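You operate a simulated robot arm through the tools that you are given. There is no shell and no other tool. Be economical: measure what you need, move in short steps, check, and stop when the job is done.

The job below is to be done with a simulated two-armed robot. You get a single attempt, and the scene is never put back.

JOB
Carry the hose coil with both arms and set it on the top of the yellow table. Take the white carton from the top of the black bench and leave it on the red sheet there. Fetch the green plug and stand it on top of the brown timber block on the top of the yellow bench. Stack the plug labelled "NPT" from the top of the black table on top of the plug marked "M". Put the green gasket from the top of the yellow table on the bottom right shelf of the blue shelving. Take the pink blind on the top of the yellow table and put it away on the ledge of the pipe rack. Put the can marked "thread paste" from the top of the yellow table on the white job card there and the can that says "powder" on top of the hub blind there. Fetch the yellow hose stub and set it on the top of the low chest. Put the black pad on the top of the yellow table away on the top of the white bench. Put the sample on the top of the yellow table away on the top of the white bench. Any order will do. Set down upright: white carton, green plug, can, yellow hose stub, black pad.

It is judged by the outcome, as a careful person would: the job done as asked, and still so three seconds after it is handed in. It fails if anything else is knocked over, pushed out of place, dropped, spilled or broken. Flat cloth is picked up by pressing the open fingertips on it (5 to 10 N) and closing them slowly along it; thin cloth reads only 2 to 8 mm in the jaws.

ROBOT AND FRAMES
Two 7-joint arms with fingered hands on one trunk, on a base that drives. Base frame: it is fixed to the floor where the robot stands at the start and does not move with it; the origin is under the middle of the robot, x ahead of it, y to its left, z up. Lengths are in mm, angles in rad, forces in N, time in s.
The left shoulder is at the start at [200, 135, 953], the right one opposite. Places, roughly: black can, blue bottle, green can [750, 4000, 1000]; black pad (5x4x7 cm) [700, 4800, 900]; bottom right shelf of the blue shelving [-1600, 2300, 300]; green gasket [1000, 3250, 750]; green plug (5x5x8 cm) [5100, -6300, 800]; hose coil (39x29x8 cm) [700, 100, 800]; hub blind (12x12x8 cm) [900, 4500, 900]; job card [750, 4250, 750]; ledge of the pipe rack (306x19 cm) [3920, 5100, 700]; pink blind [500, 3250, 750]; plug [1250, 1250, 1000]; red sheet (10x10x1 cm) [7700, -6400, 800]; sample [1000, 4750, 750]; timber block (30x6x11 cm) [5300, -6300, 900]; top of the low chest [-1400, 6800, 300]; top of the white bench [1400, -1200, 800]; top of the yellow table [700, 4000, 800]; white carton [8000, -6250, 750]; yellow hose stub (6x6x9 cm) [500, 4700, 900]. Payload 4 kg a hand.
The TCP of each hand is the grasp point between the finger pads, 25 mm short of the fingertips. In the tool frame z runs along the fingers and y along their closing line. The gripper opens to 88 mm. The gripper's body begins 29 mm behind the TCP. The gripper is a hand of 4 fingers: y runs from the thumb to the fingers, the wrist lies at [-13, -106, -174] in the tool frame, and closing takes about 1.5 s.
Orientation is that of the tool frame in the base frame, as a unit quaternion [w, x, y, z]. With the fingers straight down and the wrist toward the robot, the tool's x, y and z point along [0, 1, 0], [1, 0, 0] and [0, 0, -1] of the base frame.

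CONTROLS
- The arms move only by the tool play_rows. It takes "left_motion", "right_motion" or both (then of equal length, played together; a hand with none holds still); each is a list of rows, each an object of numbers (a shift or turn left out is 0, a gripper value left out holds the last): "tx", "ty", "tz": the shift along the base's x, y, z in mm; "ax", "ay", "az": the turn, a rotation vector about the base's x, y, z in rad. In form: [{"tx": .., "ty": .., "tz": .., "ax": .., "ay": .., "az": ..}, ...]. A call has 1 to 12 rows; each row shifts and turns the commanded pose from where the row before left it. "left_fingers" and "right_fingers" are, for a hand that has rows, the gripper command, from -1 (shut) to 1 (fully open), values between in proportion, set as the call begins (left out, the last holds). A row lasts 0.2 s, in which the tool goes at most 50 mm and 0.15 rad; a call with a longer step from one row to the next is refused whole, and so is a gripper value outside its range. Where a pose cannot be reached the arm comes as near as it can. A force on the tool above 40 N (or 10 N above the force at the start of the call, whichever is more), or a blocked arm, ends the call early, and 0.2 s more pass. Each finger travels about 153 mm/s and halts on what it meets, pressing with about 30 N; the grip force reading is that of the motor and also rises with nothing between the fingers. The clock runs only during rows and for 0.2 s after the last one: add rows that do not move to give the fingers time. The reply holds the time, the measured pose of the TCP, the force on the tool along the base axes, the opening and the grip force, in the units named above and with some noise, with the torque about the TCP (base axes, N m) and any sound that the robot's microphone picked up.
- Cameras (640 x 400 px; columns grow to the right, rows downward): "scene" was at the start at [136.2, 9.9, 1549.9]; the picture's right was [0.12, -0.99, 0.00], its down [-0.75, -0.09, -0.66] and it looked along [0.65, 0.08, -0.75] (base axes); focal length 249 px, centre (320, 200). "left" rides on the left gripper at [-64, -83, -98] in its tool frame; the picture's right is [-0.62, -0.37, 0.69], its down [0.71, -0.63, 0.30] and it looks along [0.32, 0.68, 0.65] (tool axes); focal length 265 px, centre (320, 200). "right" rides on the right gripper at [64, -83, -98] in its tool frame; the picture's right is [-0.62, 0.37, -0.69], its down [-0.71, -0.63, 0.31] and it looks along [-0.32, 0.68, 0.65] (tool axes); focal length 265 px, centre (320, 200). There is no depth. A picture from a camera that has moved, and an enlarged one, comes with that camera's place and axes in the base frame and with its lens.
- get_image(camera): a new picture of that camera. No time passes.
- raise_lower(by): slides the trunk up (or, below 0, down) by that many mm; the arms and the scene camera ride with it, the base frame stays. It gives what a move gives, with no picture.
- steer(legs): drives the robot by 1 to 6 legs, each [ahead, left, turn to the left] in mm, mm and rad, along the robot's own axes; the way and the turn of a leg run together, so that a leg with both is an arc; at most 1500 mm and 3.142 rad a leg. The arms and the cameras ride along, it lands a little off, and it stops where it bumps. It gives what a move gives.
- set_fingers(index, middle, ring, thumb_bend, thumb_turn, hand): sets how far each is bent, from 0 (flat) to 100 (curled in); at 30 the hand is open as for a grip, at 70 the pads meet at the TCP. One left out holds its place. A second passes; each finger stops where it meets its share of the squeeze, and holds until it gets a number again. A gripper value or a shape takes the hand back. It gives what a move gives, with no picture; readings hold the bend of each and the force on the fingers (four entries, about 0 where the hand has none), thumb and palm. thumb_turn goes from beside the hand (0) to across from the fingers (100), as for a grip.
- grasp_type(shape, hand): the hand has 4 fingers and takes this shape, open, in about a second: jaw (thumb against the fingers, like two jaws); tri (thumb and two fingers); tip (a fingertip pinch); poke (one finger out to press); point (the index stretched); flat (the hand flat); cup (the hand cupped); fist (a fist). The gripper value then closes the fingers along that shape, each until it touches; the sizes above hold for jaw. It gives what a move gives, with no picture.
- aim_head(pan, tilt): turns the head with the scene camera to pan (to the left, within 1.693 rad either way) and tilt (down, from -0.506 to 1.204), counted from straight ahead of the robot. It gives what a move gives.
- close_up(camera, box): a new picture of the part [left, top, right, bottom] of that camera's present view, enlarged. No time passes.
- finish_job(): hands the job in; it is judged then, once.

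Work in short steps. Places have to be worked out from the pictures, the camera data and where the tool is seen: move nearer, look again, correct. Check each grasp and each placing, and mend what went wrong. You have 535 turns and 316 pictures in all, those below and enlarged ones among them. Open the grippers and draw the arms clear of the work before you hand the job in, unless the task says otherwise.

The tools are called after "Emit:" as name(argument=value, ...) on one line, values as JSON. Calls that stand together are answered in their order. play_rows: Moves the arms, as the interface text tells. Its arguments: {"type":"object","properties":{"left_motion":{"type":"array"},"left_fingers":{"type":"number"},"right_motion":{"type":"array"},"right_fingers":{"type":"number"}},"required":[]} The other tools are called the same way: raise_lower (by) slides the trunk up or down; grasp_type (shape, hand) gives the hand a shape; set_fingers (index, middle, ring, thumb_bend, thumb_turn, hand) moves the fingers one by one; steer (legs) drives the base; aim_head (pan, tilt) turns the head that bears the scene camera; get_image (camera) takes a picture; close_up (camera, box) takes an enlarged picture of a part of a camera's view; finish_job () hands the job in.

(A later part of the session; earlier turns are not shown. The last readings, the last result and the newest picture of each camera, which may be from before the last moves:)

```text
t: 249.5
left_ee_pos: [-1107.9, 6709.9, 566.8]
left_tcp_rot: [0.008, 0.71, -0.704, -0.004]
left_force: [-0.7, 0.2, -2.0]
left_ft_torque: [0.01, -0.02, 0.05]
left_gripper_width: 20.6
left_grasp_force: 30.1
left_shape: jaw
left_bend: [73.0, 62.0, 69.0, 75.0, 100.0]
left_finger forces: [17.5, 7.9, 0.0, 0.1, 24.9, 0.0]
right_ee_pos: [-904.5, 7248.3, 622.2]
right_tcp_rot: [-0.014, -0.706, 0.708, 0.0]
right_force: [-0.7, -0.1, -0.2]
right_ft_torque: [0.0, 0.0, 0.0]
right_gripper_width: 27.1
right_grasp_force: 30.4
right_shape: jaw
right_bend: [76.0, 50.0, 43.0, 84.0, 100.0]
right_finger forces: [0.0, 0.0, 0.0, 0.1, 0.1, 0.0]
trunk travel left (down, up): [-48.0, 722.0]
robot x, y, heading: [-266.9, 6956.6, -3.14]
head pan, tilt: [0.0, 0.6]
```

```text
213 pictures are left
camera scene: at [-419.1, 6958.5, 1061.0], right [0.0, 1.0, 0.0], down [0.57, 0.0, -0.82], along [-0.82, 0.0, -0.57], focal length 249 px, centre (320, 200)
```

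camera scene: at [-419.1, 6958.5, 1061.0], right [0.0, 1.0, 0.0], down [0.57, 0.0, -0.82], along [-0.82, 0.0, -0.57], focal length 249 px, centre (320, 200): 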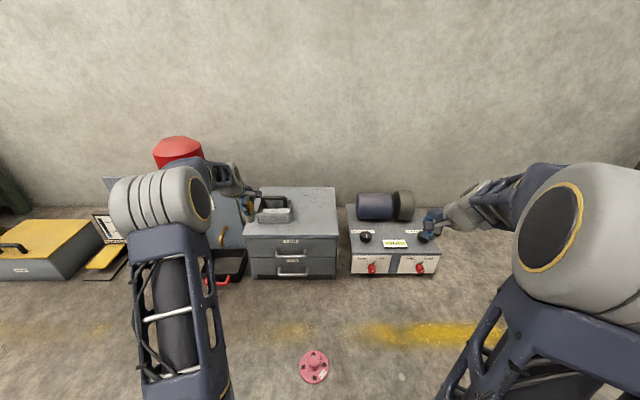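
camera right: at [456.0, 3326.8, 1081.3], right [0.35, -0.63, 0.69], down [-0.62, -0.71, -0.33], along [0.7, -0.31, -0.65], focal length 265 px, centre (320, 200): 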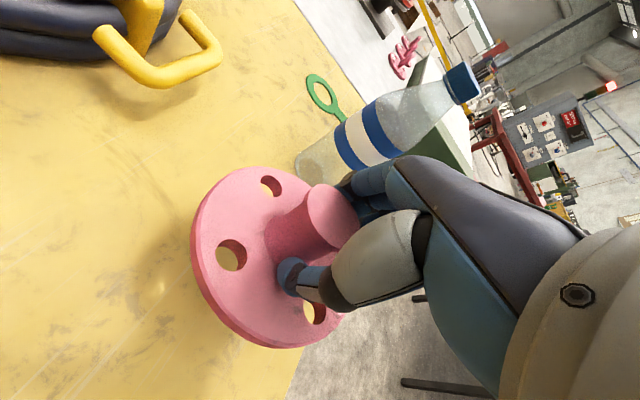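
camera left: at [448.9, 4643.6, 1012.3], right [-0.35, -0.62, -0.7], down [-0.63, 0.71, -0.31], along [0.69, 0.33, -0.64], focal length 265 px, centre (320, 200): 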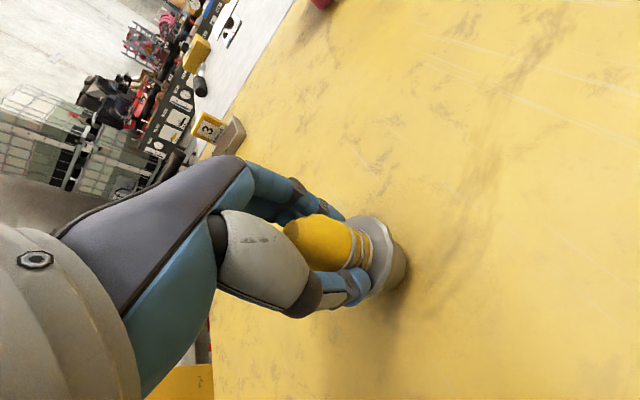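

The blind slipped out of the right hand and lies on the floor at ≈[−832,6932]. It must be retrieved first: I strafe left so it is in the right hand's reach.

Emit:
steer(legs=[[0, 260, 0]])

Emit:
raise_lower(by=-40)

Emit:
play_rows(right_motion=[{"tz": -40}, {"tz": -40}, {"tz": -40}, {"tz": -40}, {"tz": -40}, {"tz": -40}, {"tz": -40}], right_fingers=1)

Emit:
get_image(camera="right")

Emit:
aim_head(pan=-0.2, tilt=1.0)

Emit:
get_image(camera="scene")

```text
t: 251.3
left_ee_pos: [-1109.3, 6449.8, 566.7]
left_tcp_rot: [0.007, 0.709, -0.705, -0.004]
left_force: [0.2, 0.0, -2.2]
left_ft_torque: [0.0, -0.02, -0.03]
left_gripper_width: 20.9
left_grasp_force: 30.5
left_shape: jaw
left_bend: [73.0, 62.0, 69.0, 75.0, 100.0]
left_finger forces: [17.6, 8.1, 0.1, 0.0, 24.9, 0.0]
right_ee_pos: [-903.4, 6988.5, 621.9]
right_tcp_rot: [-0.013, -0.706, 0.708, 0.001]
right_force: [0.5, 0.1, -0.7]
right_ft_torque: [-0.01, -0.03, 0.01]
right_gripper_width: 26.9
right_grasp_force: 29.6
right_shape: jaw
right_bend: [76.0, 50.0, 43.0, 84.0, 100.0]
right_finger forces: [0.0, 0.1, 0.0, 0.1, 0.0, 0.0]
trunk travel left (down, up): [-48.0, 722.0]
robot x, y, heading: [-268.9, 6698.2, 3.143]
head pan, tilt: [0.0, 0.6]
```

```text
t: 252.2
left_ee_pos: [-1109.4, 6450.3, 526.5]
left_tcp_rot: [0.008, 0.709, -0.705, -0.003]
left_force: [-0.9, 0.8, -2.2]
left_ft_torque: [0.01, -0.02, -0.01]
left_gripper_width: 21.1
left_grasp_force: 30.1
left_shape: jaw
left_bend: [73.0, 62.0, 69.0, 75.0, 100.0]
left_finger forces: [17.6, 8.0, 0.0, 0.0, 24.8, 0.0]
right_ee_pos: [-903.7, 6987.6, 581.9]
right_tcp_rot: [-0.014, -0.706, 0.708, 0.0]
right_force: [0.2, -0.4, 0.8]
right_ft_torque: [0.04, 0.04, -0.03]
right_gripper_width: 27.3
right_grasp_force: 30.3
right_shape: jaw
right_bend: [76.0, 50.0, 43.0, 84.0, 100.0]
right_finger forces: [0.1, 0.1, 0.0, 0.0, 0.0, 0.1]
trunk travel left (down, up): [-8.0, 762.0]
robot x, y, heading: [-269.4, 6699.1, 3.138]
head pan, tilt: [0.0, 0.6]
```

```text
t: 253.8
left_ee_pos: [-1108.7, 6450.8, 526.2]
left_tcp_rot: [0.007, 0.709, -0.706, -0.003]
left_force: [0.0, -0.6, -2.4]
left_ft_torque: [0.03, -0.03, -0.04]
left_gripper_width: 20.9
left_grasp_force: 29.9
left_shape: jaw
left_bend: [73.0, 62.0, 69.0, 75.0, 100.0]
left_finger forces: [17.7, 7.9, 0.1, 0.1, 25.0, 0.1]
right_ee_pos: [-902.5, 6988.4, 301.6]
right_tcp_rot: [-0.015, -0.705, 0.709, 0.0]
right_force: [-0.3, 0.8, 0.4]
right_ft_torque: [0.01, 0.01, 0.05]
right_gripper_width: 87.6
right_grasp_force: 0.1
right_shape: jaw
right_bend: [30.0, 30.0, 30.0, 30.0, 98.0]
right_finger forces: [0.0, 0.0, 0.0, 0.1, 0.0, 0.1]
trunk travel left (down, up): [-8.0, 762.0]
robot x, y, heading: [-267.4, 6696.8, 3.144]
head pan, tilt: [0.0, 0.6]
```

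```text
212 pictures are left
camera right: at [-817.3, 6924.9, 398.8], right [-0.35, 0.63, 0.69], down [0.63, 0.71, -0.33], along [-0.7, 0.31, -0.64], focal length 265 px, centre (320, 200)
```

right: 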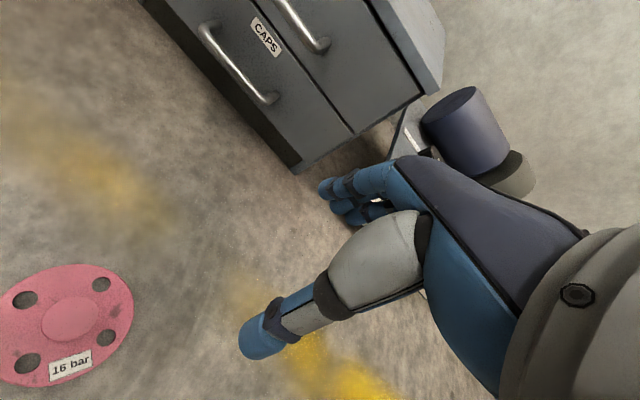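

```text
t: 254.7
left_ee_pos: [-1109.3, 6451.0, 527.0]
left_tcp_rot: [0.007, 0.709, -0.705, -0.004]
left_force: [0.5, 0.6, -2.4]
left_ft_torque: [-0.02, -0.02, 0.0]
left_gripper_width: 20.8
left_grasp_force: 30.1
left_shape: jaw
left_bend: [73.0, 62.0, 69.0, 75.0, 100.0]
left_finger forces: [17.7, 8.0, 0.1, 0.1, 24.9, 0.1]
right_ee_pos: [-901.4, 6988.7, 301.9]
right_tcp_rot: [-0.014, -0.706, 0.709, 0.0]
right_force: [0.2, -0.2, -0.1]
right_ft_torque: [0.0, 0.01, 0.01]
right_gripper_width: 87.8
right_grasp_force: 0.1
right_shape: jaw
right_bend: [30.0, 30.0, 30.0, 30.0, 98.0]
right_finger forces: [0.1, 0.0, 0.0, 0.0, 0.0, 0.0]
trunk travel left (down, up): [-8.0, 762.0]
robot x, y, heading: [-271.2, 6697.9, 3.143]
head pan, tilt: [-0.201, 1.0]
```

```text
211 pictures are left
camera scene: at [-399.1, 6711.2, 989.1], right [0.2, 0.98, 0.0], down [0.82, -0.17, -0.54], along [-0.53, 0.11, -0.84], focal length 249 px, centre (320, 200)
```

scene: 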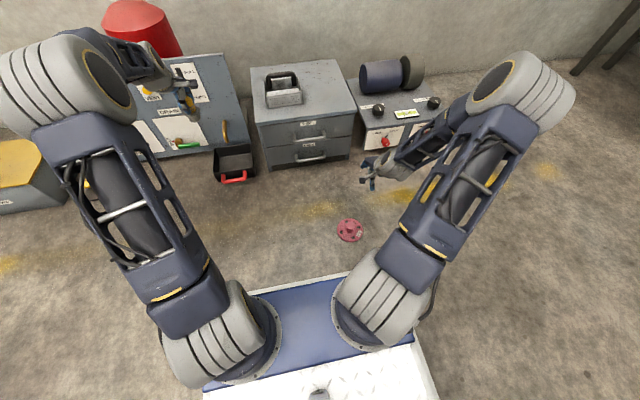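

Blind lies knob-up at ≈[−833,6931]. Move the right hand above it at z 140 and look.

Emit:
play_rows(right_motion=[{"tx": 23, "ty": -19}, {"tx": 23, "ty": -19}, {"tx": 23, "ty": -19}, {"tz": -40}, {"tz": -40}, {"tz": -40}, {"tz": -40}, {}])

Emit:
get_image(camera="right")

```text
t: 256.4
left_ee_pos: [-1108.4, 6451.4, 525.3]
left_tcp_rot: [0.007, 0.709, -0.705, -0.003]
left_force: [0.1, -0.3, -2.8]
left_ft_torque: [0.02, 0.01, -0.02]
left_gripper_width: 20.7
left_grasp_force: 29.9
left_shape: jaw
left_bend: [73.0, 62.0, 69.0, 75.0, 100.0]
left_finger forces: [17.7, 8.1, 0.0, 0.0, 24.8, 0.0]
right_ee_pos: [-834.7, 6929.6, 143.1]
right_tcp_rot: [-0.014, -0.706, 0.708, 0.002]
right_force: [0.6, 0.0, -0.7]
right_ft_torque: [0.02, -0.02, 0.02]
right_gripper_width: 87.5
right_grasp_force: 0.0
right_shape: jaw
right_bend: [30.0, 30.0, 30.0, 30.0, 98.0]
right_finger forces: [0.0, 0.0, 0.1, 0.0, 0.0, 0.1]
trunk travel left (down, up): [-8.0, 762.0]
robot x, y, heading: [-267.7, 6698.7, 3.141]
head pan, tilt: [-0.201, 1.0]
```

```text
210 pictures are left
camera right: at [-749.4, 6866.6, 240.3], right [-0.35, 0.63, 0.69], down [0.63, 0.71, -0.33], along [-0.7, 0.31, -0.64], focal length 265 px, centre (320, 200)
```

right: 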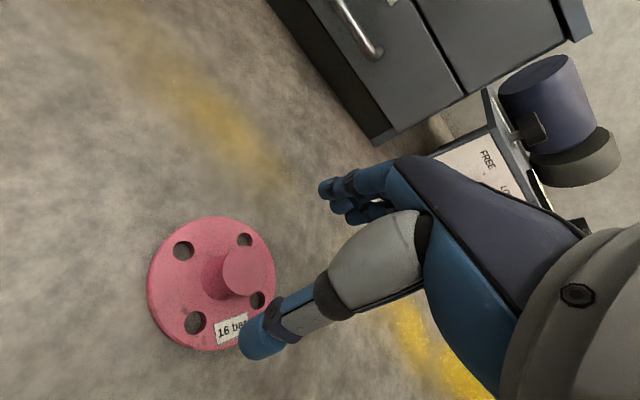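

Knob top triangulates to [−841, 6935.5, 44]. Descend to TCP ≈43.

Emit:
play_rows(right_motion=[{"tx": -3, "ty": 3, "tz": -30}, {"tx": -3, "ty": 3, "tz": -30}, {"tz": -25}, {"tz": -10}, {"tz": -5}, {}])

Emit:
get_image(camera="right")

```text
t: 257.9
left_ee_pos: [-1110.2, 6449.8, 526.2]
left_tcp_rot: [0.007, 0.709, -0.705, -0.004]
left_force: [-0.2, -0.1, -2.8]
left_ft_torque: [0.03, 0.02, 0.0]
left_gripper_width: 21.0
left_grasp_force: 30.3
left_shape: jaw
left_bend: [73.0, 62.0, 69.0, 75.0, 100.0]
left_finger forces: [17.8, 7.9, 0.1, 0.0, 24.9, 0.0]
right_ee_pos: [-839.9, 6937.8, 41.9]
right_tcp_rot: [-0.013, -0.706, 0.708, 0.0]
right_force: [0.8, 0.0, -0.3]
right_ft_torque: [0.0, -0.03, 0.04]
right_gripper_width: 87.7
right_grasp_force: 0.0
right_shape: jaw
right_bend: [30.0, 30.0, 30.0, 30.0, 98.0]
right_finger forces: [0.1, 0.0, 0.1, 0.0, 0.0, 0.1]
trunk travel left (down, up): [-8.0, 762.0]
robot x, y, heading: [-270.2, 6693.3, 3.141]
head pan, tilt: [-0.201, 1.0]
```

```text
209 pictures are left
camera right: at [-754.6, 6873.8, 140.1], right [-0.35, 0.63, 0.69], down [0.63, 0.71, -0.33], along [-0.7, 0.31, -0.65], focal length 265 px, centre (320, 200)
```

right: 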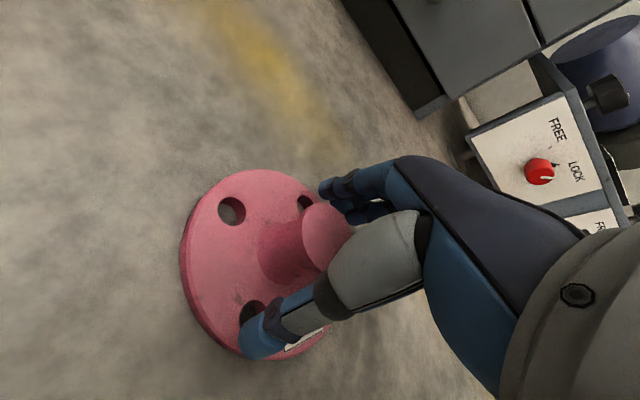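

Close here, then check finger forces.

Emit:
play_rows(right_motion=[{"tz": -1.5}, {}, {}, {}, {}, {}, {}, {}, {}], right_fingers=-1)

Emit:
get_image(camera="right")

```text
t: 259.9
left_ee_pos: [-1109.8, 6449.9, 526.7]
left_tcp_rot: [0.007, 0.709, -0.705, -0.004]
left_force: [0.9, 0.8, -2.2]
left_ft_torque: [0.0, -0.02, 0.0]
left_gripper_width: 21.0
left_grasp_force: 29.6
left_shape: jaw
left_bend: [73.0, 62.0, 69.0, 75.0, 100.0]
left_finger forces: [17.8, 8.0, 0.1, 0.0, 24.9, 0.1]
right_ee_pos: [-839.7, 6937.3, 40.4]
right_tcp_rot: [-0.015, -0.706, 0.708, 0.001]
right_force: [4.0, 1.5, 0.5]
right_ft_torque: [-0.02, -0.04, 0.01]
right_gripper_width: 25.1
right_grasp_force: 30.3
right_shape: jaw
right_bend: [74.0, 58.0, 63.0, 74.0, 100.0]
right_finger forces: [15.6, 8.5, 0.1, 0.0, 27.0, 0.1]
trunk travel left (down, up): [-8.0, 762.0]
robot x, y, heading: [-268.6, 6699.1, 3.141]
head pan, tilt: [-0.201, 1.0]
```

```text
208 pictures are left
camera right: at [-754.7, 6873.7, 138.6], right [-0.35, 0.63, 0.69], down [0.63, 0.71, -0.33], along [-0.7, 0.31, -0.65], focal length 265 px, centre (320, 200)
```

right: 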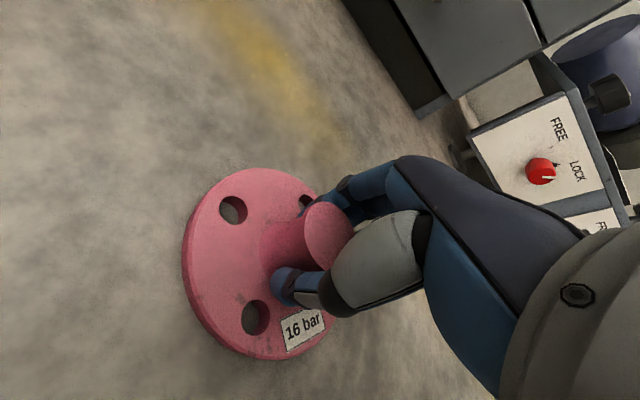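

Much stronger, lower grip (27 N thumb). Lift and watch the grip.

Emit:
play_rows(right_motion=[{"tz": 10}, {"tz": 30}, {"tz": 40}, {"tz": 40}, {"tz": 40}, {"tz": 40}, {"tz": 40}, {"tz": 40}, {"tz": 40}, {"tz": 40}, {"tz": 40}, {}])

Emit:
get_image(camera="right")

```text
t: 262.4
left_ee_pos: [-1108.4, 6450.8, 526.9]
left_tcp_rot: [0.008, 0.709, -0.705, -0.004]
left_force: [0.3, -1.1, -2.5]
left_ft_torque: [0.02, 0.02, -0.02]
left_gripper_width: 20.9
left_grasp_force: 30.6
left_shape: jaw
left_bend: [73.0, 62.0, 69.0, 75.0, 100.0]
left_finger forces: [17.8, 8.0, 0.0, 0.0, 24.9, 0.0]
right_ee_pos: [-841.6, 6938.7, 441.1]
right_tcp_rot: [-0.013, -0.706, 0.708, -0.001]
right_force: [0.3, 0.7, -8.7]
right_ft_torque: [0.0, 0.0, 0.01]
right_gripper_width: 23.8
right_grasp_force: 29.9
right_shape: jaw
right_bend: [74.0, 58.0, 63.0, 74.0, 100.0]
right_finger forces: [18.1, 8.5, 0.0, 0.0, 24.4, 0.0]
trunk travel left (down, up): [-8.0, 762.0]
robot x, y, heading: [-268.9, 6693.7, 3.14]
head pan, tilt: [-0.201, 1.0]
```

```text
207 pictures are left
camera right: at [-755.6, 6874.5, 538.7], right [-0.35, 0.63, 0.69], down [0.63, 0.71, -0.33], along [-0.7, 0.31, -0.65], focal length 265 px, centre (320, 200)
```

right: 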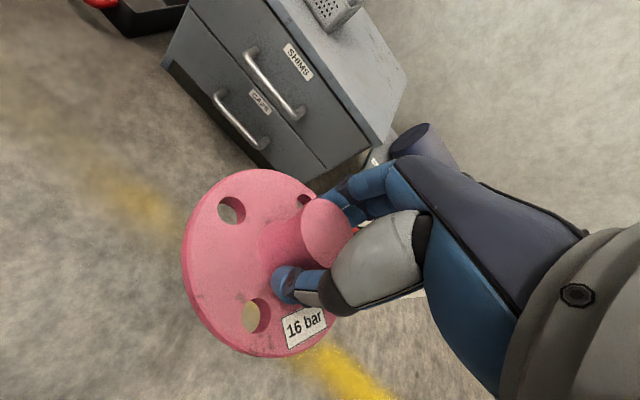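

Now set the stub: strafe right 455 and forward 285 to bring it over the free right side of the chest top.

Emit:
steer(legs=[[0, -460, 0], [285, 0, 0]])

Emit:
aim_head(pan=0.25, tilt=0.75)

Emit:
get_image(camera="scene")

Emit:
get_image(camera="left")

```text
t: 266.7
left_ee_pos: [-1392.3, 6890.1, 527.3]
left_tcp_rot: [0.007, 0.712, -0.702, -0.003]
left_force: [-0.5, 0.8, -2.0]
left_ft_torque: [-0.03, 0.02, 0.01]
left_gripper_width: 21.0
left_grasp_force: 30.1
left_shape: jaw
left_bend: [73.0, 62.0, 69.0, 75.0, 100.0]
left_finger forces: [17.7, 8.1, 0.1, 0.0, 24.8, 0.0]
right_ee_pos: [-1128.8, 7380.0, 442.1]
right_tcp_rot: [0.013, 0.709, -0.705, -0.001]
right_force: [0.3, -0.5, -7.4]
right_ft_torque: [0.02, -0.01, -0.05]
right_gripper_width: 24.0
right_grasp_force: 29.9
right_shape: jaw
right_bend: [74.0, 59.0, 63.0, 74.0, 100.0]
right_finger forces: [18.2, 8.7, 0.0, 0.0, 24.5, 0.1]
trunk travel left (down, up): [-8.0, 762.0]
robot x, y, heading: [-558.8, 7144.4, -3.132]
head pan, tilt: [-0.201, 1.0]
```

```text
t: 267.6
left_ee_pos: [-1391.4, 6890.8, 526.3]
left_tcp_rot: [0.008, 0.712, -0.702, -0.004]
left_force: [0.7, -0.7, -3.2]
left_ft_torque: [-0.01, 0.02, -0.03]
left_gripper_width: 20.8
left_grasp_force: 30.2
left_shape: jaw
left_bend: [73.0, 62.0, 69.0, 75.0, 100.0]
left_finger forces: [17.8, 8.0, 0.0, 0.0, 25.0, 0.1]
right_ee_pos: [-1129.2, 7381.0, 440.1]
right_tcp_rot: [0.014, 0.709, -0.705, -0.001]
right_force: [-0.1, 0.4, -8.2]
right_ft_torque: [0.0, -0.02, 0.0]
right_gripper_width: 24.1
right_grasp_force: 29.9
right_shape: jaw
right_bend: [74.0, 59.0, 63.0, 74.0, 100.0]
right_finger forces: [18.2, 8.6, 0.0, 0.0, 24.6, 0.1]
trunk travel left (down, up): [-8.0, 762.0]
robot x, y, heading: [-552.8, 7142.5, -3.137]
head pan, tilt: [0.25, 0.75]
```

```text
206 pictures are left
camera scene: at [-696.5, 7123.1, 1008.1], right [-0.25, 0.97, 0.0], down [0.66, 0.17, -0.73], along [-0.71, -0.18, -0.68], focal length 249 px, centre (320, 200)
```

scene: 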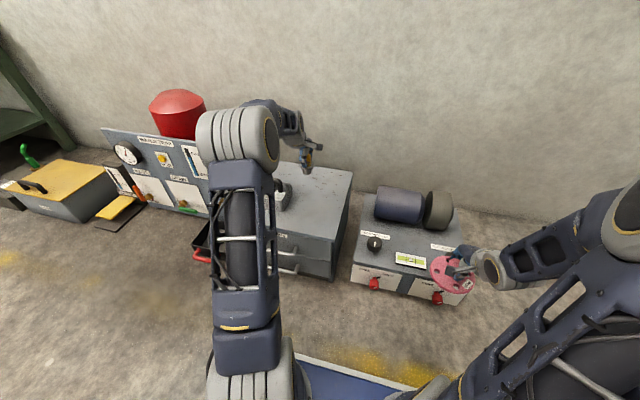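

```text
205 pictures are left
camera left: at [-1308.7, 6957.8, 624.1], right [0.35, 0.62, -0.7], down [0.64, -0.71, -0.31], along [-0.69, -0.34, -0.64], focal length 265 px, centre (320, 200)
```

left: 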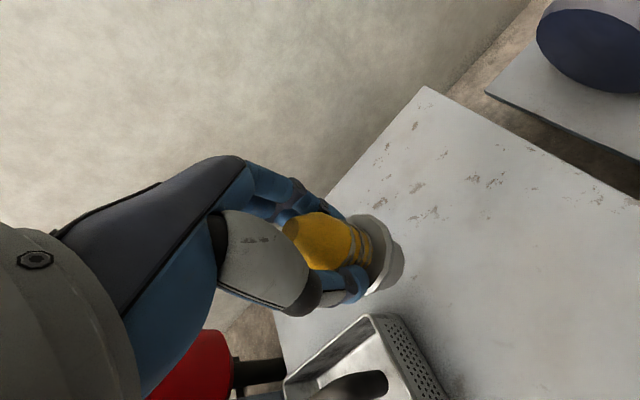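

The stub's landing spot is plain top; I shift +30 in y away from the handle and descend.

Emit:
play_rows(left_motion=[{"ty": 30}, {"tz": -35}, {"tz": -35}, {"tz": -35}, {"tz": -30}, {"tz": -8}, {}])

Emit:
get_image(camera="left")

```text
t: 269.2
left_ee_pos: [-1396.7, 6921.5, 393.0]
left_tcp_rot: [0.016, 0.712, -0.702, -0.01]
left_force: [7.7, 0.2, 18.8]
left_ft_torque: [0.0, -0.3, 0.0]
left_gripper_width: 23.7
left_grasp_force: 29.5
left_shape: jaw
left_bend: [73.0, 64.0, 69.0, 75.0, 100.0]
left_finger forces: [16.5, 8.7, 0.0, 0.1, 31.8, 0.0]
right_ee_pos: [-1126.4, 7380.6, 439.3]
right_tcp_rot: [0.013, 0.709, -0.705, 0.0]
right_force: [-0.7, 0.4, -7.3]
right_ft_torque: [0.05, 0.0, 0.01]
right_gripper_width: 23.7
right_grasp_force: 30.3
right_shape: jaw
right_bend: [74.0, 59.0, 63.0, 74.0, 100.0]
right_finger forces: [18.3, 8.7, 0.0, 0.0, 24.6, 0.0]
trunk travel left (down, up): [-8.0, 762.0]
robot x, y, heading: [-552.8, 7146.4, -3.137]
head pan, tilt: [0.25, 0.75]
stopped in row 7 (left hand): the force on the tool passed its limit at 42 N (the readings are from after the stop); the commanded pose is now the measured one
```

```text
204 pictures are left
camera left: at [-1311.4, 6988.7, 488.7], right [0.33, 0.62, -0.71], down [0.63, -0.71, -0.32], along [-0.7, -0.34, -0.63], focal length 265 px, centre (320, 200)
```

left: 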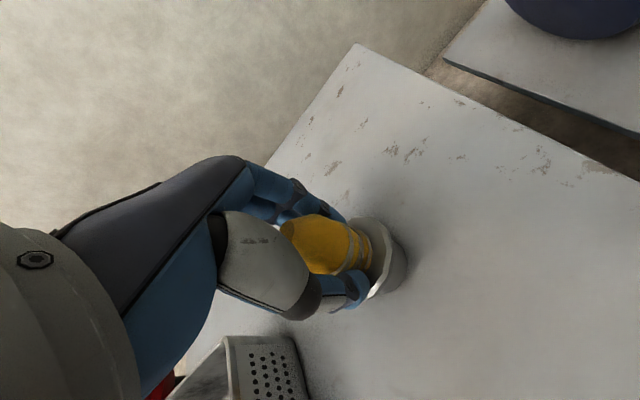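

Contact: chest top ≈331. Ease 2 mm, release, and rise.

Emit:
play_rows(left_motion=[{"tz": 1.5}, {}])

Emit:
play_rows(left_motion=[{}, {}, {}, {}, {}, {"tz": 10}, {"tz": 25}, {"tz": 40}, {"tz": 40}, {"tz": 40}], left_fingers=1)

Emit:
get_image(camera="left")

```text
t: 269.8
left_ee_pos: [-1397.0, 6921.8, 391.9]
left_tcp_rot: [0.014, 0.711, -0.703, -0.009]
left_force: [6.1, -0.5, 20.2]
left_ft_torque: [0.0, -0.12, -0.02]
left_gripper_width: 24.1
left_grasp_force: 30.1
left_shape: jaw
left_bend: [73.0, 63.0, 69.0, 75.0, 100.0]
left_finger forces: [17.2, 10.4, 0.0, 0.1, 30.8, 0.0]
right_ee_pos: [-1127.5, 7380.0, 441.4]
right_tcp_rot: [0.015, 0.709, -0.705, -0.001]
right_force: [1.1, -0.4, -8.1]
right_ft_torque: [0.05, 0.0, -0.02]
right_gripper_width: 23.8
right_grasp_force: 30.0
right_shape: jaw
right_bend: [74.0, 59.0, 63.0, 74.0, 100.0]
right_finger forces: [18.2, 8.7, 0.1, 0.0, 24.5, 0.0]
trunk travel left (down, up): [-8.0, 762.0]
robot x, y, heading: [-555.1, 7142.6, -3.134]
head pan, tilt: [0.25, 0.75]
```

```text
t: 272.0
left_ee_pos: [-1394.6, 6921.3, 546.8]
left_tcp_rot: [0.013, 0.712, -0.702, -0.007]
left_force: [-0.2, 0.3, -0.2]
left_ft_torque: [0.04, 0.05, -0.05]
left_gripper_width: 87.5
left_grasp_force: 0.0
left_shape: jaw
left_bend: [30.0, 30.0, 30.0, 30.0, 98.0]
left_finger forces: [0.0, 0.1, 0.0, 0.0, 0.1, 0.1]
right_ee_pos: [-1128.1, 7379.6, 440.5]
right_tcp_rot: [0.015, 0.709, -0.705, -0.001]
right_force: [0.3, 0.1, -8.1]
right_ft_torque: [0.03, 0.01, 0.0]
right_gripper_width: 23.6
right_grasp_force: 29.9
right_shape: jaw
right_bend: [74.0, 59.0, 63.0, 74.0, 100.0]
right_finger forces: [18.3, 8.6, 0.1, 0.1, 24.5, 0.0]
trunk travel left (down, up): [-8.0, 762.0]
robot x, y, heading: [-552.9, 7140.0, -3.132]
head pan, tilt: [0.25, 0.75]
```

```text
203 pictures are left
camera left: at [-1310.4, 6987.7, 643.6], right [0.34, 0.62, -0.71], down [0.63, -0.71, -0.32], along [-0.7, -0.34, -0.63], focal length 265 px, centre (320, 200)
```

left: 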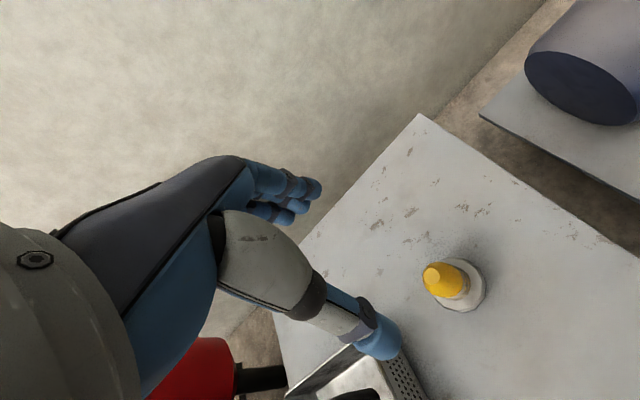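

Stub stands upright on the chest. Next, the blind to the pipe rack: back out, raise, turn south and drive down the aisle, checking the grip.

Emit:
steer(legs=[[-285, 0, 0]])

Emit:
raise_lower(by=400)

Emit:
raise_lower(by=200)

Emit:
steer(legs=[[0, 0, 1.571], [1200, 0, 0], [1200, 0, 0], [1200, 0, 0], [1200, 0, 0]])

```text
t: 274.0
left_ee_pos: [-1107.8, 6920.2, 545.4]
left_tcp_rot: [0.013, 0.713, -0.701, -0.008]
left_force: [-0.6, -0.3, 1.0]
left_ft_torque: [0.0, 0.01, 0.02]
left_gripper_width: 87.7
left_grasp_force: 0.1
left_shape: jaw
left_bend: [30.0, 30.0, 30.0, 30.0, 98.0]
left_finger forces: [0.0, 0.1, 0.0, 0.1, 0.1, 0.1]
right_ee_pos: [-842.4, 7381.9, 440.6]
right_tcp_rot: [0.014, 0.709, -0.705, -0.001]
right_force: [0.4, -0.1, -7.9]
right_ft_torque: [0.03, -0.01, -0.02]
right_gripper_width: 23.9
right_grasp_force: 30.5
right_shape: jaw
right_bend: [73.0, 59.0, 63.0, 74.0, 100.0]
right_finger forces: [18.3, 8.7, 0.0, 0.0, 24.6, 0.1]
trunk travel left (down, up): [-8.0, 762.0]
robot x, y, heading: [-268.8, 7147.4, -3.135]
head pan, tilt: [0.25, 0.75]
```

```text
t: 277.8
left_ee_pos: [-1108.7, 6920.6, 946.2]
left_tcp_rot: [0.013, 0.713, -0.701, -0.008]
left_force: [-0.4, 0.3, -0.9]
left_ft_torque: [-0.01, -0.01, 0.01]
left_gripper_width: 87.5
left_grasp_force: 0.1
left_shape: jaw
left_bend: [30.0, 30.0, 30.0, 30.0, 98.0]
left_finger forces: [0.0, 0.0, 0.0, 0.0, 0.1, 0.1]
right_ee_pos: [-842.7, 7382.1, 840.5]
right_tcp_rot: [0.014, 0.709, -0.705, -0.001]
right_force: [0.4, 0.1, -7.2]
right_ft_torque: [0.02, -0.05, -0.02]
right_gripper_width: 23.9
right_grasp_force: 30.1
right_shape: jaw
right_bend: [73.0, 59.0, 63.0, 74.0, 100.0]
right_finger forces: [18.3, 8.8, 0.0, 0.1, 24.5, 0.0]
trunk travel left (down, up): [-408.0, 362.0]
robot x, y, heading: [-269.5, 7144.0, -3.133]
head pan, tilt: [0.25, 0.75]
```

```text
t: 280.0
left_ee_pos: [-1110.3, 6919.8, 1145.7]
left_tcp_rot: [0.013, 0.713, -0.701, -0.008]
left_force: [-0.4, 0.6, 0.2]
left_ft_torque: [0.01, -0.01, 0.02]
left_gripper_width: 87.5
left_grasp_force: 0.0
left_shape: jaw
left_bend: [30.0, 30.0, 30.0, 30.0, 98.0]
left_finger forces: [0.0, 0.0, 0.1, 0.1, 0.1, 0.0]
right_ee_pos: [-842.0, 7382.4, 1040.6]
right_tcp_rot: [0.015, 0.71, -0.704, -0.001]
right_force: [-0.8, -0.7, -7.5]
right_ft_torque: [0.02, -0.02, 0.0]
right_gripper_width: 24.1
right_grasp_force: 30.1
right_shape: jaw
right_bend: [73.0, 59.0, 63.0, 74.0, 100.0]
right_finger forces: [18.4, 8.7, 0.0, 0.1, 24.6, 0.1]
trunk travel left (down, up): [-608.0, 162.0]
robot x, y, heading: [-268.0, 7143.2, -3.132]
head pan, tilt: [0.25, 0.75]
```

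```text
t: 306.9
left_ee_pos: [-253.0, 1500.0, 1146.3]
left_tcp_rot: [0.015, 1.0, -0.021, 0.003]
left_force: [0.0, -0.3, -0.6]
left_ft_torque: [-0.02, 0.02, 0.01]
left_gripper_width: 87.4
left_grasp_force: 0.1
left_shape: jaw
left_bend: [30.0, 30.0, 30.0, 30.0, 98.0]
left_finger forces: [0.0, 0.0, 0.1, 0.1, 0.0, 0.0]
right_ee_pos: [-697.1, 1792.5, 1040.6]
right_tcp_rot: [0.011, 1.0, -0.026, 0.009]
right_force: [0.4, -0.9, -8.5]
right_ft_torque: [0.0, 0.01, 0.0]
right_gripper_width: 23.5
right_grasp_force: 30.1
right_shape: jaw
right_bend: [73.0, 59.0, 63.0, 74.0, 100.0]
right_finger forces: [18.4, 8.8, 0.0, 0.1, 24.2, 0.1]
trunk travel left (down, up): [-608.0, 162.0]
robot x, y, heading: [-427.7, 2354.2, -1.621]
head pan, tilt: [0.25, 0.75]
```

Grip steady. Turn to +x and look through the gap.

Emit:
steer(legs=[[0, 0, 1.621]])

Emit:
aim_head(pan=0.0, tilt=0.4)

Emit:
get_image(camera="scene")

```text
t: 311.2
left_ee_pos: [420.6, 2546.7, 1146.3]
left_tcp_rot: [0.008, 0.714, 0.7, 0.013]
left_force: [-0.7, 0.0, -1.0]
left_ft_torque: [0.0, 0.01, 0.02]
left_gripper_width: 87.5
left_grasp_force: 0.1
left_shape: jaw
left_bend: [30.0, 30.0, 30.0, 30.0, 98.0]
left_finger forces: [0.1, 0.0, 0.0, 0.0, 0.0, 0.0]
right_ee_pos: [138.5, 2096.3, 1040.7]
right_tcp_rot: [0.0, 0.717, 0.697, 0.013]
right_force: [-0.2, 0.4, -7.3]
right_ft_torque: [-0.03, 0.01, 0.02]
right_gripper_width: 23.6
right_grasp_force: 30.0
right_shape: jaw
right_bend: [73.0, 59.0, 63.0, 75.0, 100.0]
right_finger forces: [18.3, 8.7, 0.0, 0.1, 23.9, 0.0]
trunk travel left (down, up): [-608.0, 162.0]
robot x, y, heading: [-430.6, 2351.7, -0.025]
head pan, tilt: [0.25, 0.75]
```

```text
t: 312.0
left_ee_pos: [419.7, 2547.7, 1146.5]
left_tcp_rot: [0.008, 0.713, 0.701, 0.013]
left_force: [0.2, 0.3, -0.9]
left_ft_torque: [-0.02, -0.01, -0.03]
left_gripper_width: 87.7
left_grasp_force: 0.0
left_shape: jaw
left_bend: [30.0, 30.0, 30.0, 30.0, 98.0]
left_finger forces: [0.1, 0.1, 0.0, 0.0, 0.0, 0.0]
right_ee_pos: [137.8, 2096.2, 1040.4]
right_tcp_rot: [0.0, 0.717, 0.697, 0.013]
right_force: [-0.4, -0.1, -7.9]
right_ft_torque: [-0.01, -0.01, -0.02]
right_gripper_width: 23.3
right_grasp_force: 30.4
right_shape: jaw
right_bend: [73.0, 59.0, 63.0, 75.0, 100.0]
right_finger forces: [18.4, 9.0, 0.1, 0.1, 24.3, 0.1]
trunk travel left (down, up): [-608.0, 162.0]
robot x, y, heading: [-426.1, 2350.6, -0.032]
head pan, tilt: [0.0, 0.4]
```

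```text
202 pictures are left
camera scene: at [-276.2, 2349.2, 1639.2], right [-0.03, -1.0, 0.0], down [-0.39, 0.01, -0.92], along [0.92, -0.02, -0.39], focal length 249 px, centre (320, 200)
```

scene: 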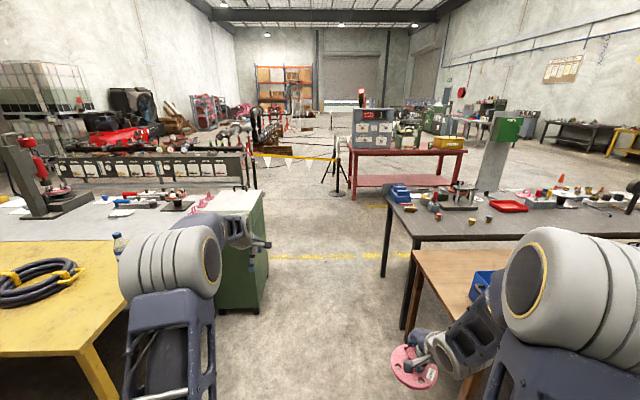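

Gap spans y≈1700–2820. I shift right 80, straighten, and drive through to x≈2500.

Emit:
steer(legs=[[0, -80, 0.03], [1450, 0, 0], [1450, 0, 0]])

Emit:
aim_head(pan=0.8, tilt=0.4)

Emit:
get_image(camera="scene")

```text
t: 326.5
left_ee_pos: [3277.2, 2454.8, 1145.3]
left_tcp_rot: [0.008, 0.71, 0.704, 0.013]
left_force: [0.5, -0.2, -0.9]
left_ft_torque: [0.03, 0.0, 0.01]
left_gripper_width: 87.6
left_grasp_force: 0.0
left_shape: jaw
left_bend: [30.0, 30.0, 30.0, 30.0, 98.0]
left_finger forces: [0.0, 0.1, 0.0, 0.1, 0.0, 0.0]
right_ee_pos: [3000.1, 2001.9, 1041.7]
right_tcp_rot: [0.001, 0.714, 0.7, 0.015]
right_force: [0.3, 0.1, -8.5]
right_ft_torque: [-0.03, 0.01, 0.02]
right_gripper_width: 23.2
right_grasp_force: 29.9
right_shape: jaw
right_bend: [73.0, 59.0, 63.0, 75.0, 100.0]
right_finger forces: [18.6, 9.0, 0.0, 0.1, 24.1, 0.1]
trunk travel left (down, up): [-608.0, 162.0]
robot x, y, heading: [2426.9, 2249.2, -0.015]
head pan, tilt: [0.0, 0.4]
```

```text
t: 327.7
left_ee_pos: [3277.2, 2456.8, 1145.8]
left_tcp_rot: [0.008, 0.71, 0.704, 0.013]
left_force: [-0.5, -1.1, 0.0]
left_ft_torque: [0.0, -0.07, 0.02]
left_gripper_width: 87.8
left_grasp_force: 0.1
left_shape: jaw
left_bend: [30.0, 30.0, 30.0, 30.0, 98.0]
left_finger forces: [0.1, 0.0, 0.0, 0.0, 0.1, 0.0]
right_ee_pos: [3000.4, 2002.3, 1040.4]
right_tcp_rot: [0.001, 0.714, 0.7, 0.013]
right_force: [0.0, -0.5, -7.1]
right_ft_torque: [-0.02, 0.0, -0.03]
right_gripper_width: 23.1
right_grasp_force: 30.3
right_shape: jaw
right_bend: [73.0, 59.0, 63.0, 75.0, 100.0]
right_finger forces: [18.5, 8.9, 0.0, 0.0, 24.2, 0.0]
trunk travel left (down, up): [-608.0, 162.0]
robot x, y, heading: [2431.2, 2251.2, -0.013]
head pan, tilt: [0.799, 0.4]
```

```text
201 pictures are left
camera scene: at [2556.2, 2317.3, 1639.3], right [0.7, -0.71, 0.0], down [-0.28, -0.27, -0.92], along [0.65, 0.65, -0.39], focal length 249 px, centre (320, 200)
```

scene: 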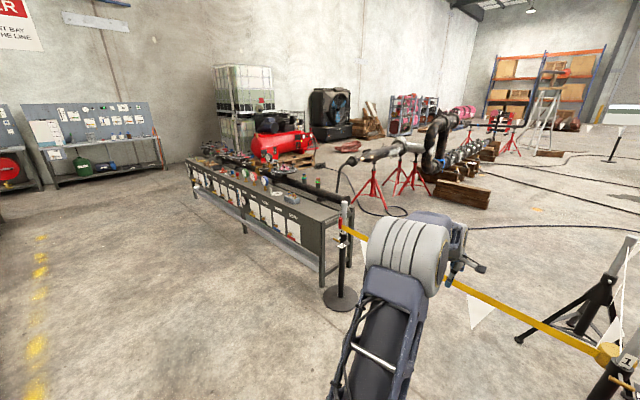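

Rack front runs at x≈3850 from y≈3600. Strafe left 2300 along the open floor and look at the ledge.

Emit:
steer(legs=[[0, 1200, 0.013], [0, 1200, 0]])

Emit:
aim_head(pan=-0.1, tilt=0.55)

Emit:
get_image(camera="scene")

```text
t: 339.3
left_ee_pos: [3299.4, 4834.7, 1146.2]
left_tcp_rot: [0.008, 0.709, 0.706, 0.013]
left_force: [0.1, 0.2, -0.7]
left_ft_torque: [-0.01, 0.0, 0.01]
left_gripper_width: 87.8
left_grasp_force: 0.0
left_shape: jaw
left_bend: [30.0, 30.0, 30.0, 30.0, 98.0]
left_finger forces: [0.1, 0.0, 0.1, 0.0, 0.0, 0.0]
right_ee_pos: [3023.0, 4380.1, 1039.5]
right_tcp_rot: [0.001, 0.712, 0.702, 0.014]
right_force: [0.6, -0.4, -7.4]
right_ft_torque: [-0.02, 0.04, 0.0]
right_gripper_width: 23.1
right_grasp_force: 29.6
right_shape: jaw
right_bend: [73.0, 59.0, 63.0, 75.0, 100.0]
right_finger forces: [18.5, 9.0, 0.1, 0.1, 24.1, 0.0]
trunk travel left (down, up): [-608.0, 162.0]
robot x, y, heading: [2452.5, 4628.2, -0.006]
head pan, tilt: [0.799, 0.4]
```

```text
t: 340.5
left_ee_pos: [3297.4, 4834.5, 1146.2]
left_tcp_rot: [0.008, 0.708, 0.706, 0.013]
left_force: [0.5, -0.1, 0.3]
left_ft_torque: [0.02, -0.02, -0.01]
left_gripper_width: 87.4
left_grasp_force: 0.1
left_shape: jaw
left_bend: [30.0, 30.0, 30.0, 30.0, 98.0]
left_finger forces: [0.0, 0.0, 0.0, 0.0, 0.1, 0.1]
right_ee_pos: [3023.1, 4379.2, 1041.0]
right_tcp_rot: [0.0, 0.712, 0.702, 0.015]
right_force: [0.6, -0.2, -8.6]
right_ft_torque: [-0.04, -0.02, -0.08]
right_gripper_width: 23.3
right_grasp_force: 30.0
right_shape: jaw
right_bend: [73.0, 59.0, 63.0, 75.0, 100.0]
right_finger forces: [18.5, 9.1, 0.0, 0.1, 24.1, 0.0]
trunk travel left (down, up): [-608.0, 162.0]
robot x, y, heading: [2453.3, 4627.2, -0.013]
head pan, tilt: [-0.099, 0.55]
```

```text
200 pictures are left
camera scene: at [2601.7, 4617.6, 1625.6], right [-0.11, -0.99, 0.0], down [-0.52, 0.06, -0.85], along [0.85, -0.09, -0.52], focal length 249 px, centre (320, 200)
```

scene: 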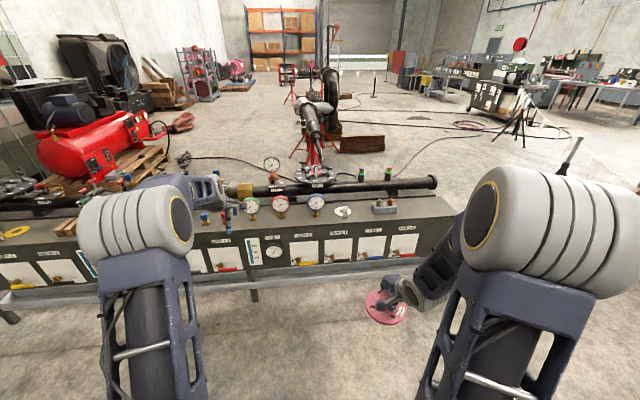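

Let me zoom on the rack's front part to identify the ledge.

Emit:
close_up(camera="scene", box=[200, 150, 450, 310])

```text
2.50 times, centred on (325, 230) of scene
camera zoom: at [2601.7, 4617.6, 1625.6], right [-0.11, -0.99, 0.0], down [-0.52, 0.06, -0.85], along [0.85, -0.09, -0.52], focal length 622 px, centre (308, 125)
```

zoom: 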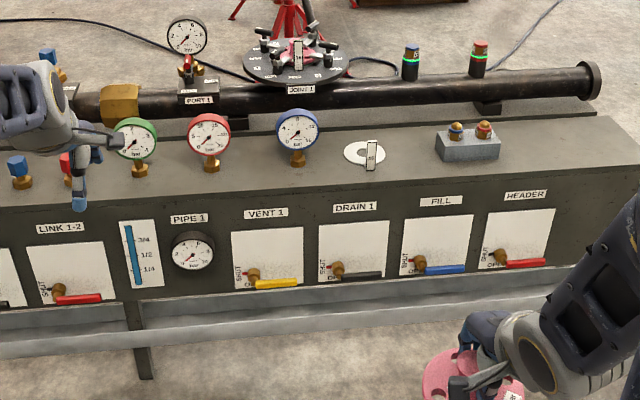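

The ledge is the dark top (z≈710); free space at its right end near [3905,3830]. Drive there: right 570, forward 690.

Emit:
steer(legs=[[0, -570, 0.01], [690, 0, 0]])

Emit:
aim_head(pan=-0.1, tilt=0.8)

Emit:
get_image(camera="scene")

Emit:
get_image(camera="right")

```text
t: 347.2
left_ee_pos: [3986.3, 4286.4, 1146.8]
left_tcp_rot: [0.007, 0.702, 0.712, 0.013]
left_force: [0.5, -0.5, -0.3]
left_ft_torque: [0.0, 0.03, 0.01]
left_gripper_width: 87.5
left_grasp_force: 0.1
left_shape: jaw
left_bend: [30.0, 30.0, 30.0, 30.0, 98.0]
left_finger forces: [0.1, 0.1, 0.0, 0.1, 0.0, 0.1]
right_ee_pos: [3718.1, 3826.6, 1040.1]
right_tcp_rot: [0.001, 0.706, 0.708, 0.013]
right_force: [-0.4, -0.4, -7.9]
right_ft_torque: [-0.05, -0.01, -0.03]
right_gripper_width: 23.7
right_grasp_force: 29.6
right_shape: jaw
right_bend: [73.0, 59.0, 63.0, 75.0, 100.0]
right_finger forces: [18.5, 8.9, 0.0, 0.0, 24.1, 0.1]
trunk travel left (down, up): [-608.0, 162.0]
robot x, y, heading: [3144.8, 4063.9, 0.003]
head pan, tilt: [-0.099, 0.55]
```

```text
t: 347.9
left_ee_pos: [3984.5, 4285.4, 1146.2]
left_tcp_rot: [0.009, 0.702, 0.712, 0.013]
left_force: [0.5, 0.1, 0.7]
left_ft_torque: [-0.03, 0.01, 0.01]
left_gripper_width: 87.4
left_grasp_force: 0.1
left_shape: jaw
left_bend: [30.0, 30.0, 30.0, 30.0, 98.0]
left_finger forces: [0.0, 0.1, 0.1, 0.0, 0.1, 0.1]
right_ee_pos: [3717.5, 3825.3, 1040.4]
right_tcp_rot: [-0.001, 0.706, 0.709, 0.013]
right_force: [0.0, 0.4, -7.9]
right_ft_torque: [-0.01, -0.01, 0.04]
right_gripper_width: 23.3
right_grasp_force: 29.8
right_shape: jaw
right_bend: [73.0, 59.0, 63.0, 75.0, 100.0]
right_finger forces: [18.5, 8.9, 0.1, 0.0, 24.2, 0.1]
trunk travel left (down, up): [-608.0, 162.0]
robot x, y, heading: [3142.4, 4062.5, 0.005]
head pan, tilt: [-0.099, 0.799]
```

```text
198 pictures are left
camera scene: at [3283.8, 4057.1, 1604.3], right [-0.09, -1.0, 0.0], down [-0.71, 0.07, -0.7], along [0.69, -0.06, -0.72], focal length 249 px, centre (320, 200)
```

scene: 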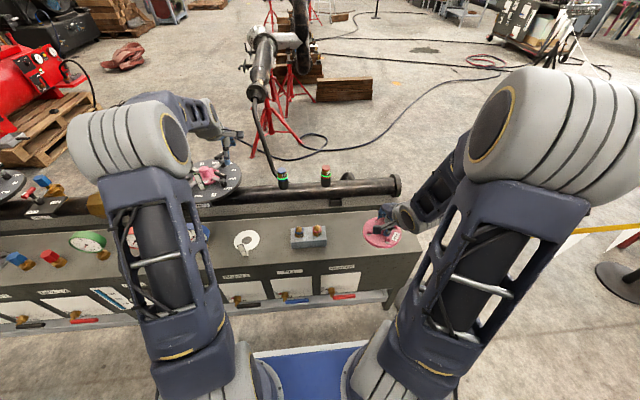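

```text
197 pictures are left
camera right: at [3632.9, 3887.2, 1138.1], right [0.36, -0.63, 0.69], down [-0.62, -0.71, -0.33], along [0.7, -0.31, -0.65], focal length 265 px, centre (320, 200)
```

right: 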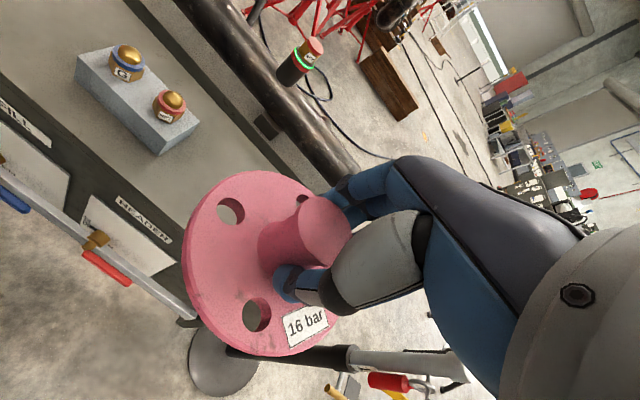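

Ledge spans x≈3771–4002; target [3885,3800]. Move the blind over it and descend to ~830.

Emit:
play_rows(right_motion=[{"tx": 42, "ty": -6}, {"tx": 42, "ty": -6}, {"tx": 42, "ty": -6}, {"tx": 42, "ty": -7}, {"tz": -40}, {"tz": -40}, {"tz": -40}, {"tz": -40}, {"tz": -40}, {}])

Emit:
get_image(camera="right")

Emit:
close_up(camera="scene", box=[280, 160, 480, 300])

```text
t: 350.1
left_ee_pos: [3986.0, 4286.0, 1146.0]
left_tcp_rot: [0.009, 0.702, 0.712, 0.012]
left_force: [0.2, 0.7, -0.2]
left_ft_torque: [0.02, -0.06, -0.01]
left_gripper_width: 87.6
left_grasp_force: 0.1
left_shape: jaw
left_bend: [30.0, 30.0, 30.0, 30.0, 98.0]
left_finger forces: [0.0, 0.0, 0.0, 0.0, 0.0, 0.0]
right_ee_pos: [3885.6, 3799.7, 841.3]
right_tcp_rot: [0.001, 0.705, 0.709, 0.013]
right_force: [-0.2, 0.0, -8.5]
right_ft_torque: [-0.04, 0.03, 0.0]
right_gripper_width: 23.2
right_grasp_force: 30.0
right_shape: jaw
right_bend: [73.0, 59.0, 63.0, 75.0, 100.0]
right_finger forces: [18.2, 9.0, 0.0, 0.1, 24.1, 0.0]
trunk travel left (down, up): [-608.0, 162.0]
robot x, y, heading: [3146.5, 4064.4, 0.009]
head pan, tilt: [-0.099, 0.799]
```

```text
196 pictures are left
camera right: at [3801.2, 3861.7, 938.4], right [0.36, -0.63, 0.69], down [-0.62, -0.71, -0.33], along [0.7, -0.31, -0.65], focal length 265 px, centre (320, 200)
```

right: 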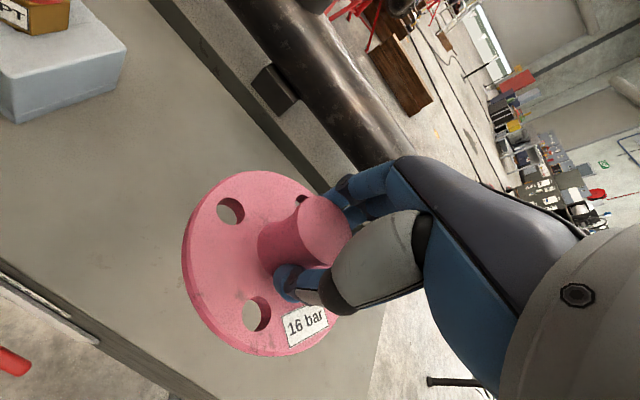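

```text
2.86 times, centred on (380, 230) of scene
camera zoom: at [3283.7, 4057.1, 1604.2], right [-0.09, -1.0, 0.0], down [-0.71, 0.07, -0.7], along [0.69, -0.06, -0.72], focal length 711 px, centre (149, 114)
```

zoom: 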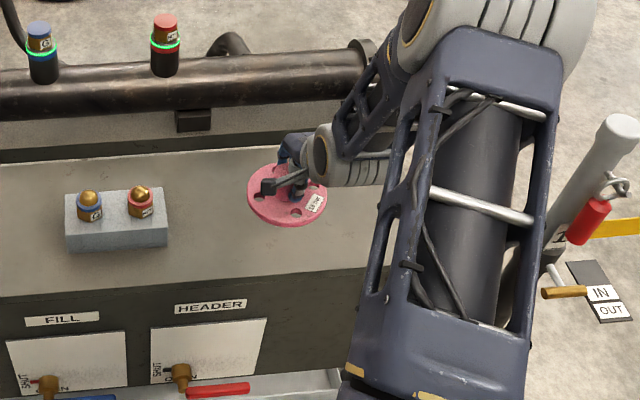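

Shift 20 mm further back for margin and lower to contact.

Emit:
play_rows(right_motion=[{"tx": 20, "tz": -25}, {"tz": -20}, {"tz": -10}, {"tz": -6}, {"tz": -5}, {"tz": -4}, {"tz": -4}, {"tz": -4}, {"tz": -4}, {}])

Emit:
close_up(camera="scene", box=[280, 160, 480, 300])

```text
t: 352.3
left_ee_pos: [3985.3, 4285.5, 1146.5]
left_tcp_rot: [0.008, 0.702, 0.712, 0.013]
left_force: [0.3, -0.8, -0.4]
left_ft_torque: [0.01, -0.04, 0.02]
left_gripper_width: 87.3
left_grasp_force: 0.0
left_shape: jaw
left_bend: [30.0, 30.0, 30.0, 30.0, 98.0]
left_finger forces: [0.0, 0.0, 0.1, 0.0, 0.0, 0.0]
right_ee_pos: [3906.2, 3800.2, 759.5]
right_tcp_rot: [0.0, 0.706, 0.708, 0.014]
right_force: [0.5, 0.2, -8.2]
right_ft_torque: [0.0, -0.01, 0.0]
right_gripper_width: 23.2
right_grasp_force: 29.7
right_shape: jaw
right_bend: [73.0, 59.0, 63.0, 75.0, 100.0]
right_finger forces: [18.3, 8.9, 0.1, 0.0, 24.1, 0.0]
trunk travel left (down, up): [-608.0, 162.0]
robot x, y, heading: [3146.6, 4060.1, 0.003]
head pan, tilt: [-0.099, 0.799]
```

```text
2.86 times, centred on (380, 230) of scene
camera zoom: at [3283.8, 4057.0, 1604.2], right [-0.09, -1.0, 0.0], down [-0.71, 0.07, -0.7], along [0.69, -0.06, -0.72], focal length 711 px, centre (149, 114)
```

zoom: 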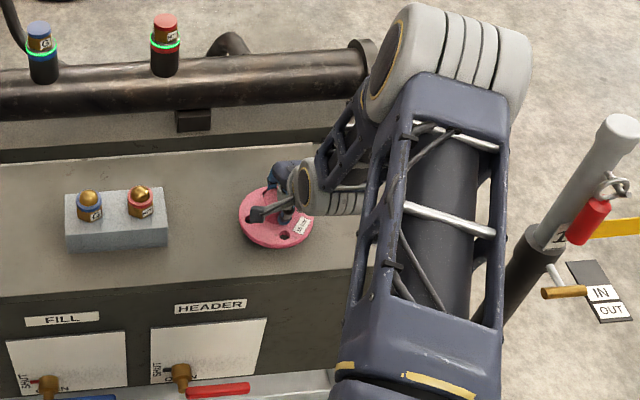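

Nearly there; continue in small steps.

Emit:
play_rows(right_motion=[{"tz": -3}, {"tz": -3}, {"tz": -3}, {"tz": -3}, {"tz": -3}, {"tz": -3}, {}])

```text
t: 353.9
left_ee_pos: [3985.3, 4286.5, 1147.1]
left_tcp_rot: [0.008, 0.702, 0.712, 0.013]
left_force: [1.3, 0.3, -0.6]
left_ft_torque: [-0.03, 0.01, 0.01]
left_gripper_width: 87.7
left_grasp_force: 0.1
left_shape: jaw
left_bend: [30.0, 30.0, 30.0, 30.0, 98.0]
left_finger forces: [0.0, 0.1, 0.0, 0.0, 0.0, 0.0]
right_ee_pos: [3906.7, 3801.0, 741.8]
right_tcp_rot: [0.001, 0.706, 0.708, 0.015]
right_force: [-3.2, 0.4, 8.1]
right_ft_torque: [0.05, -0.1, -0.01]
right_gripper_width: 23.2
right_grasp_force: 29.7
right_shape: jaw
right_bend: [74.0, 59.0, 63.0, 75.0, 100.0]
right_finger forces: [18.6, 9.5, 0.0, 0.0, 27.2, 0.0]
trunk travel left (down, up): [-608.0, 162.0]
robot x, y, heading: [3142.6, 4062.2, 0.007]
head pan, tilt: [-0.099, 0.799]
```

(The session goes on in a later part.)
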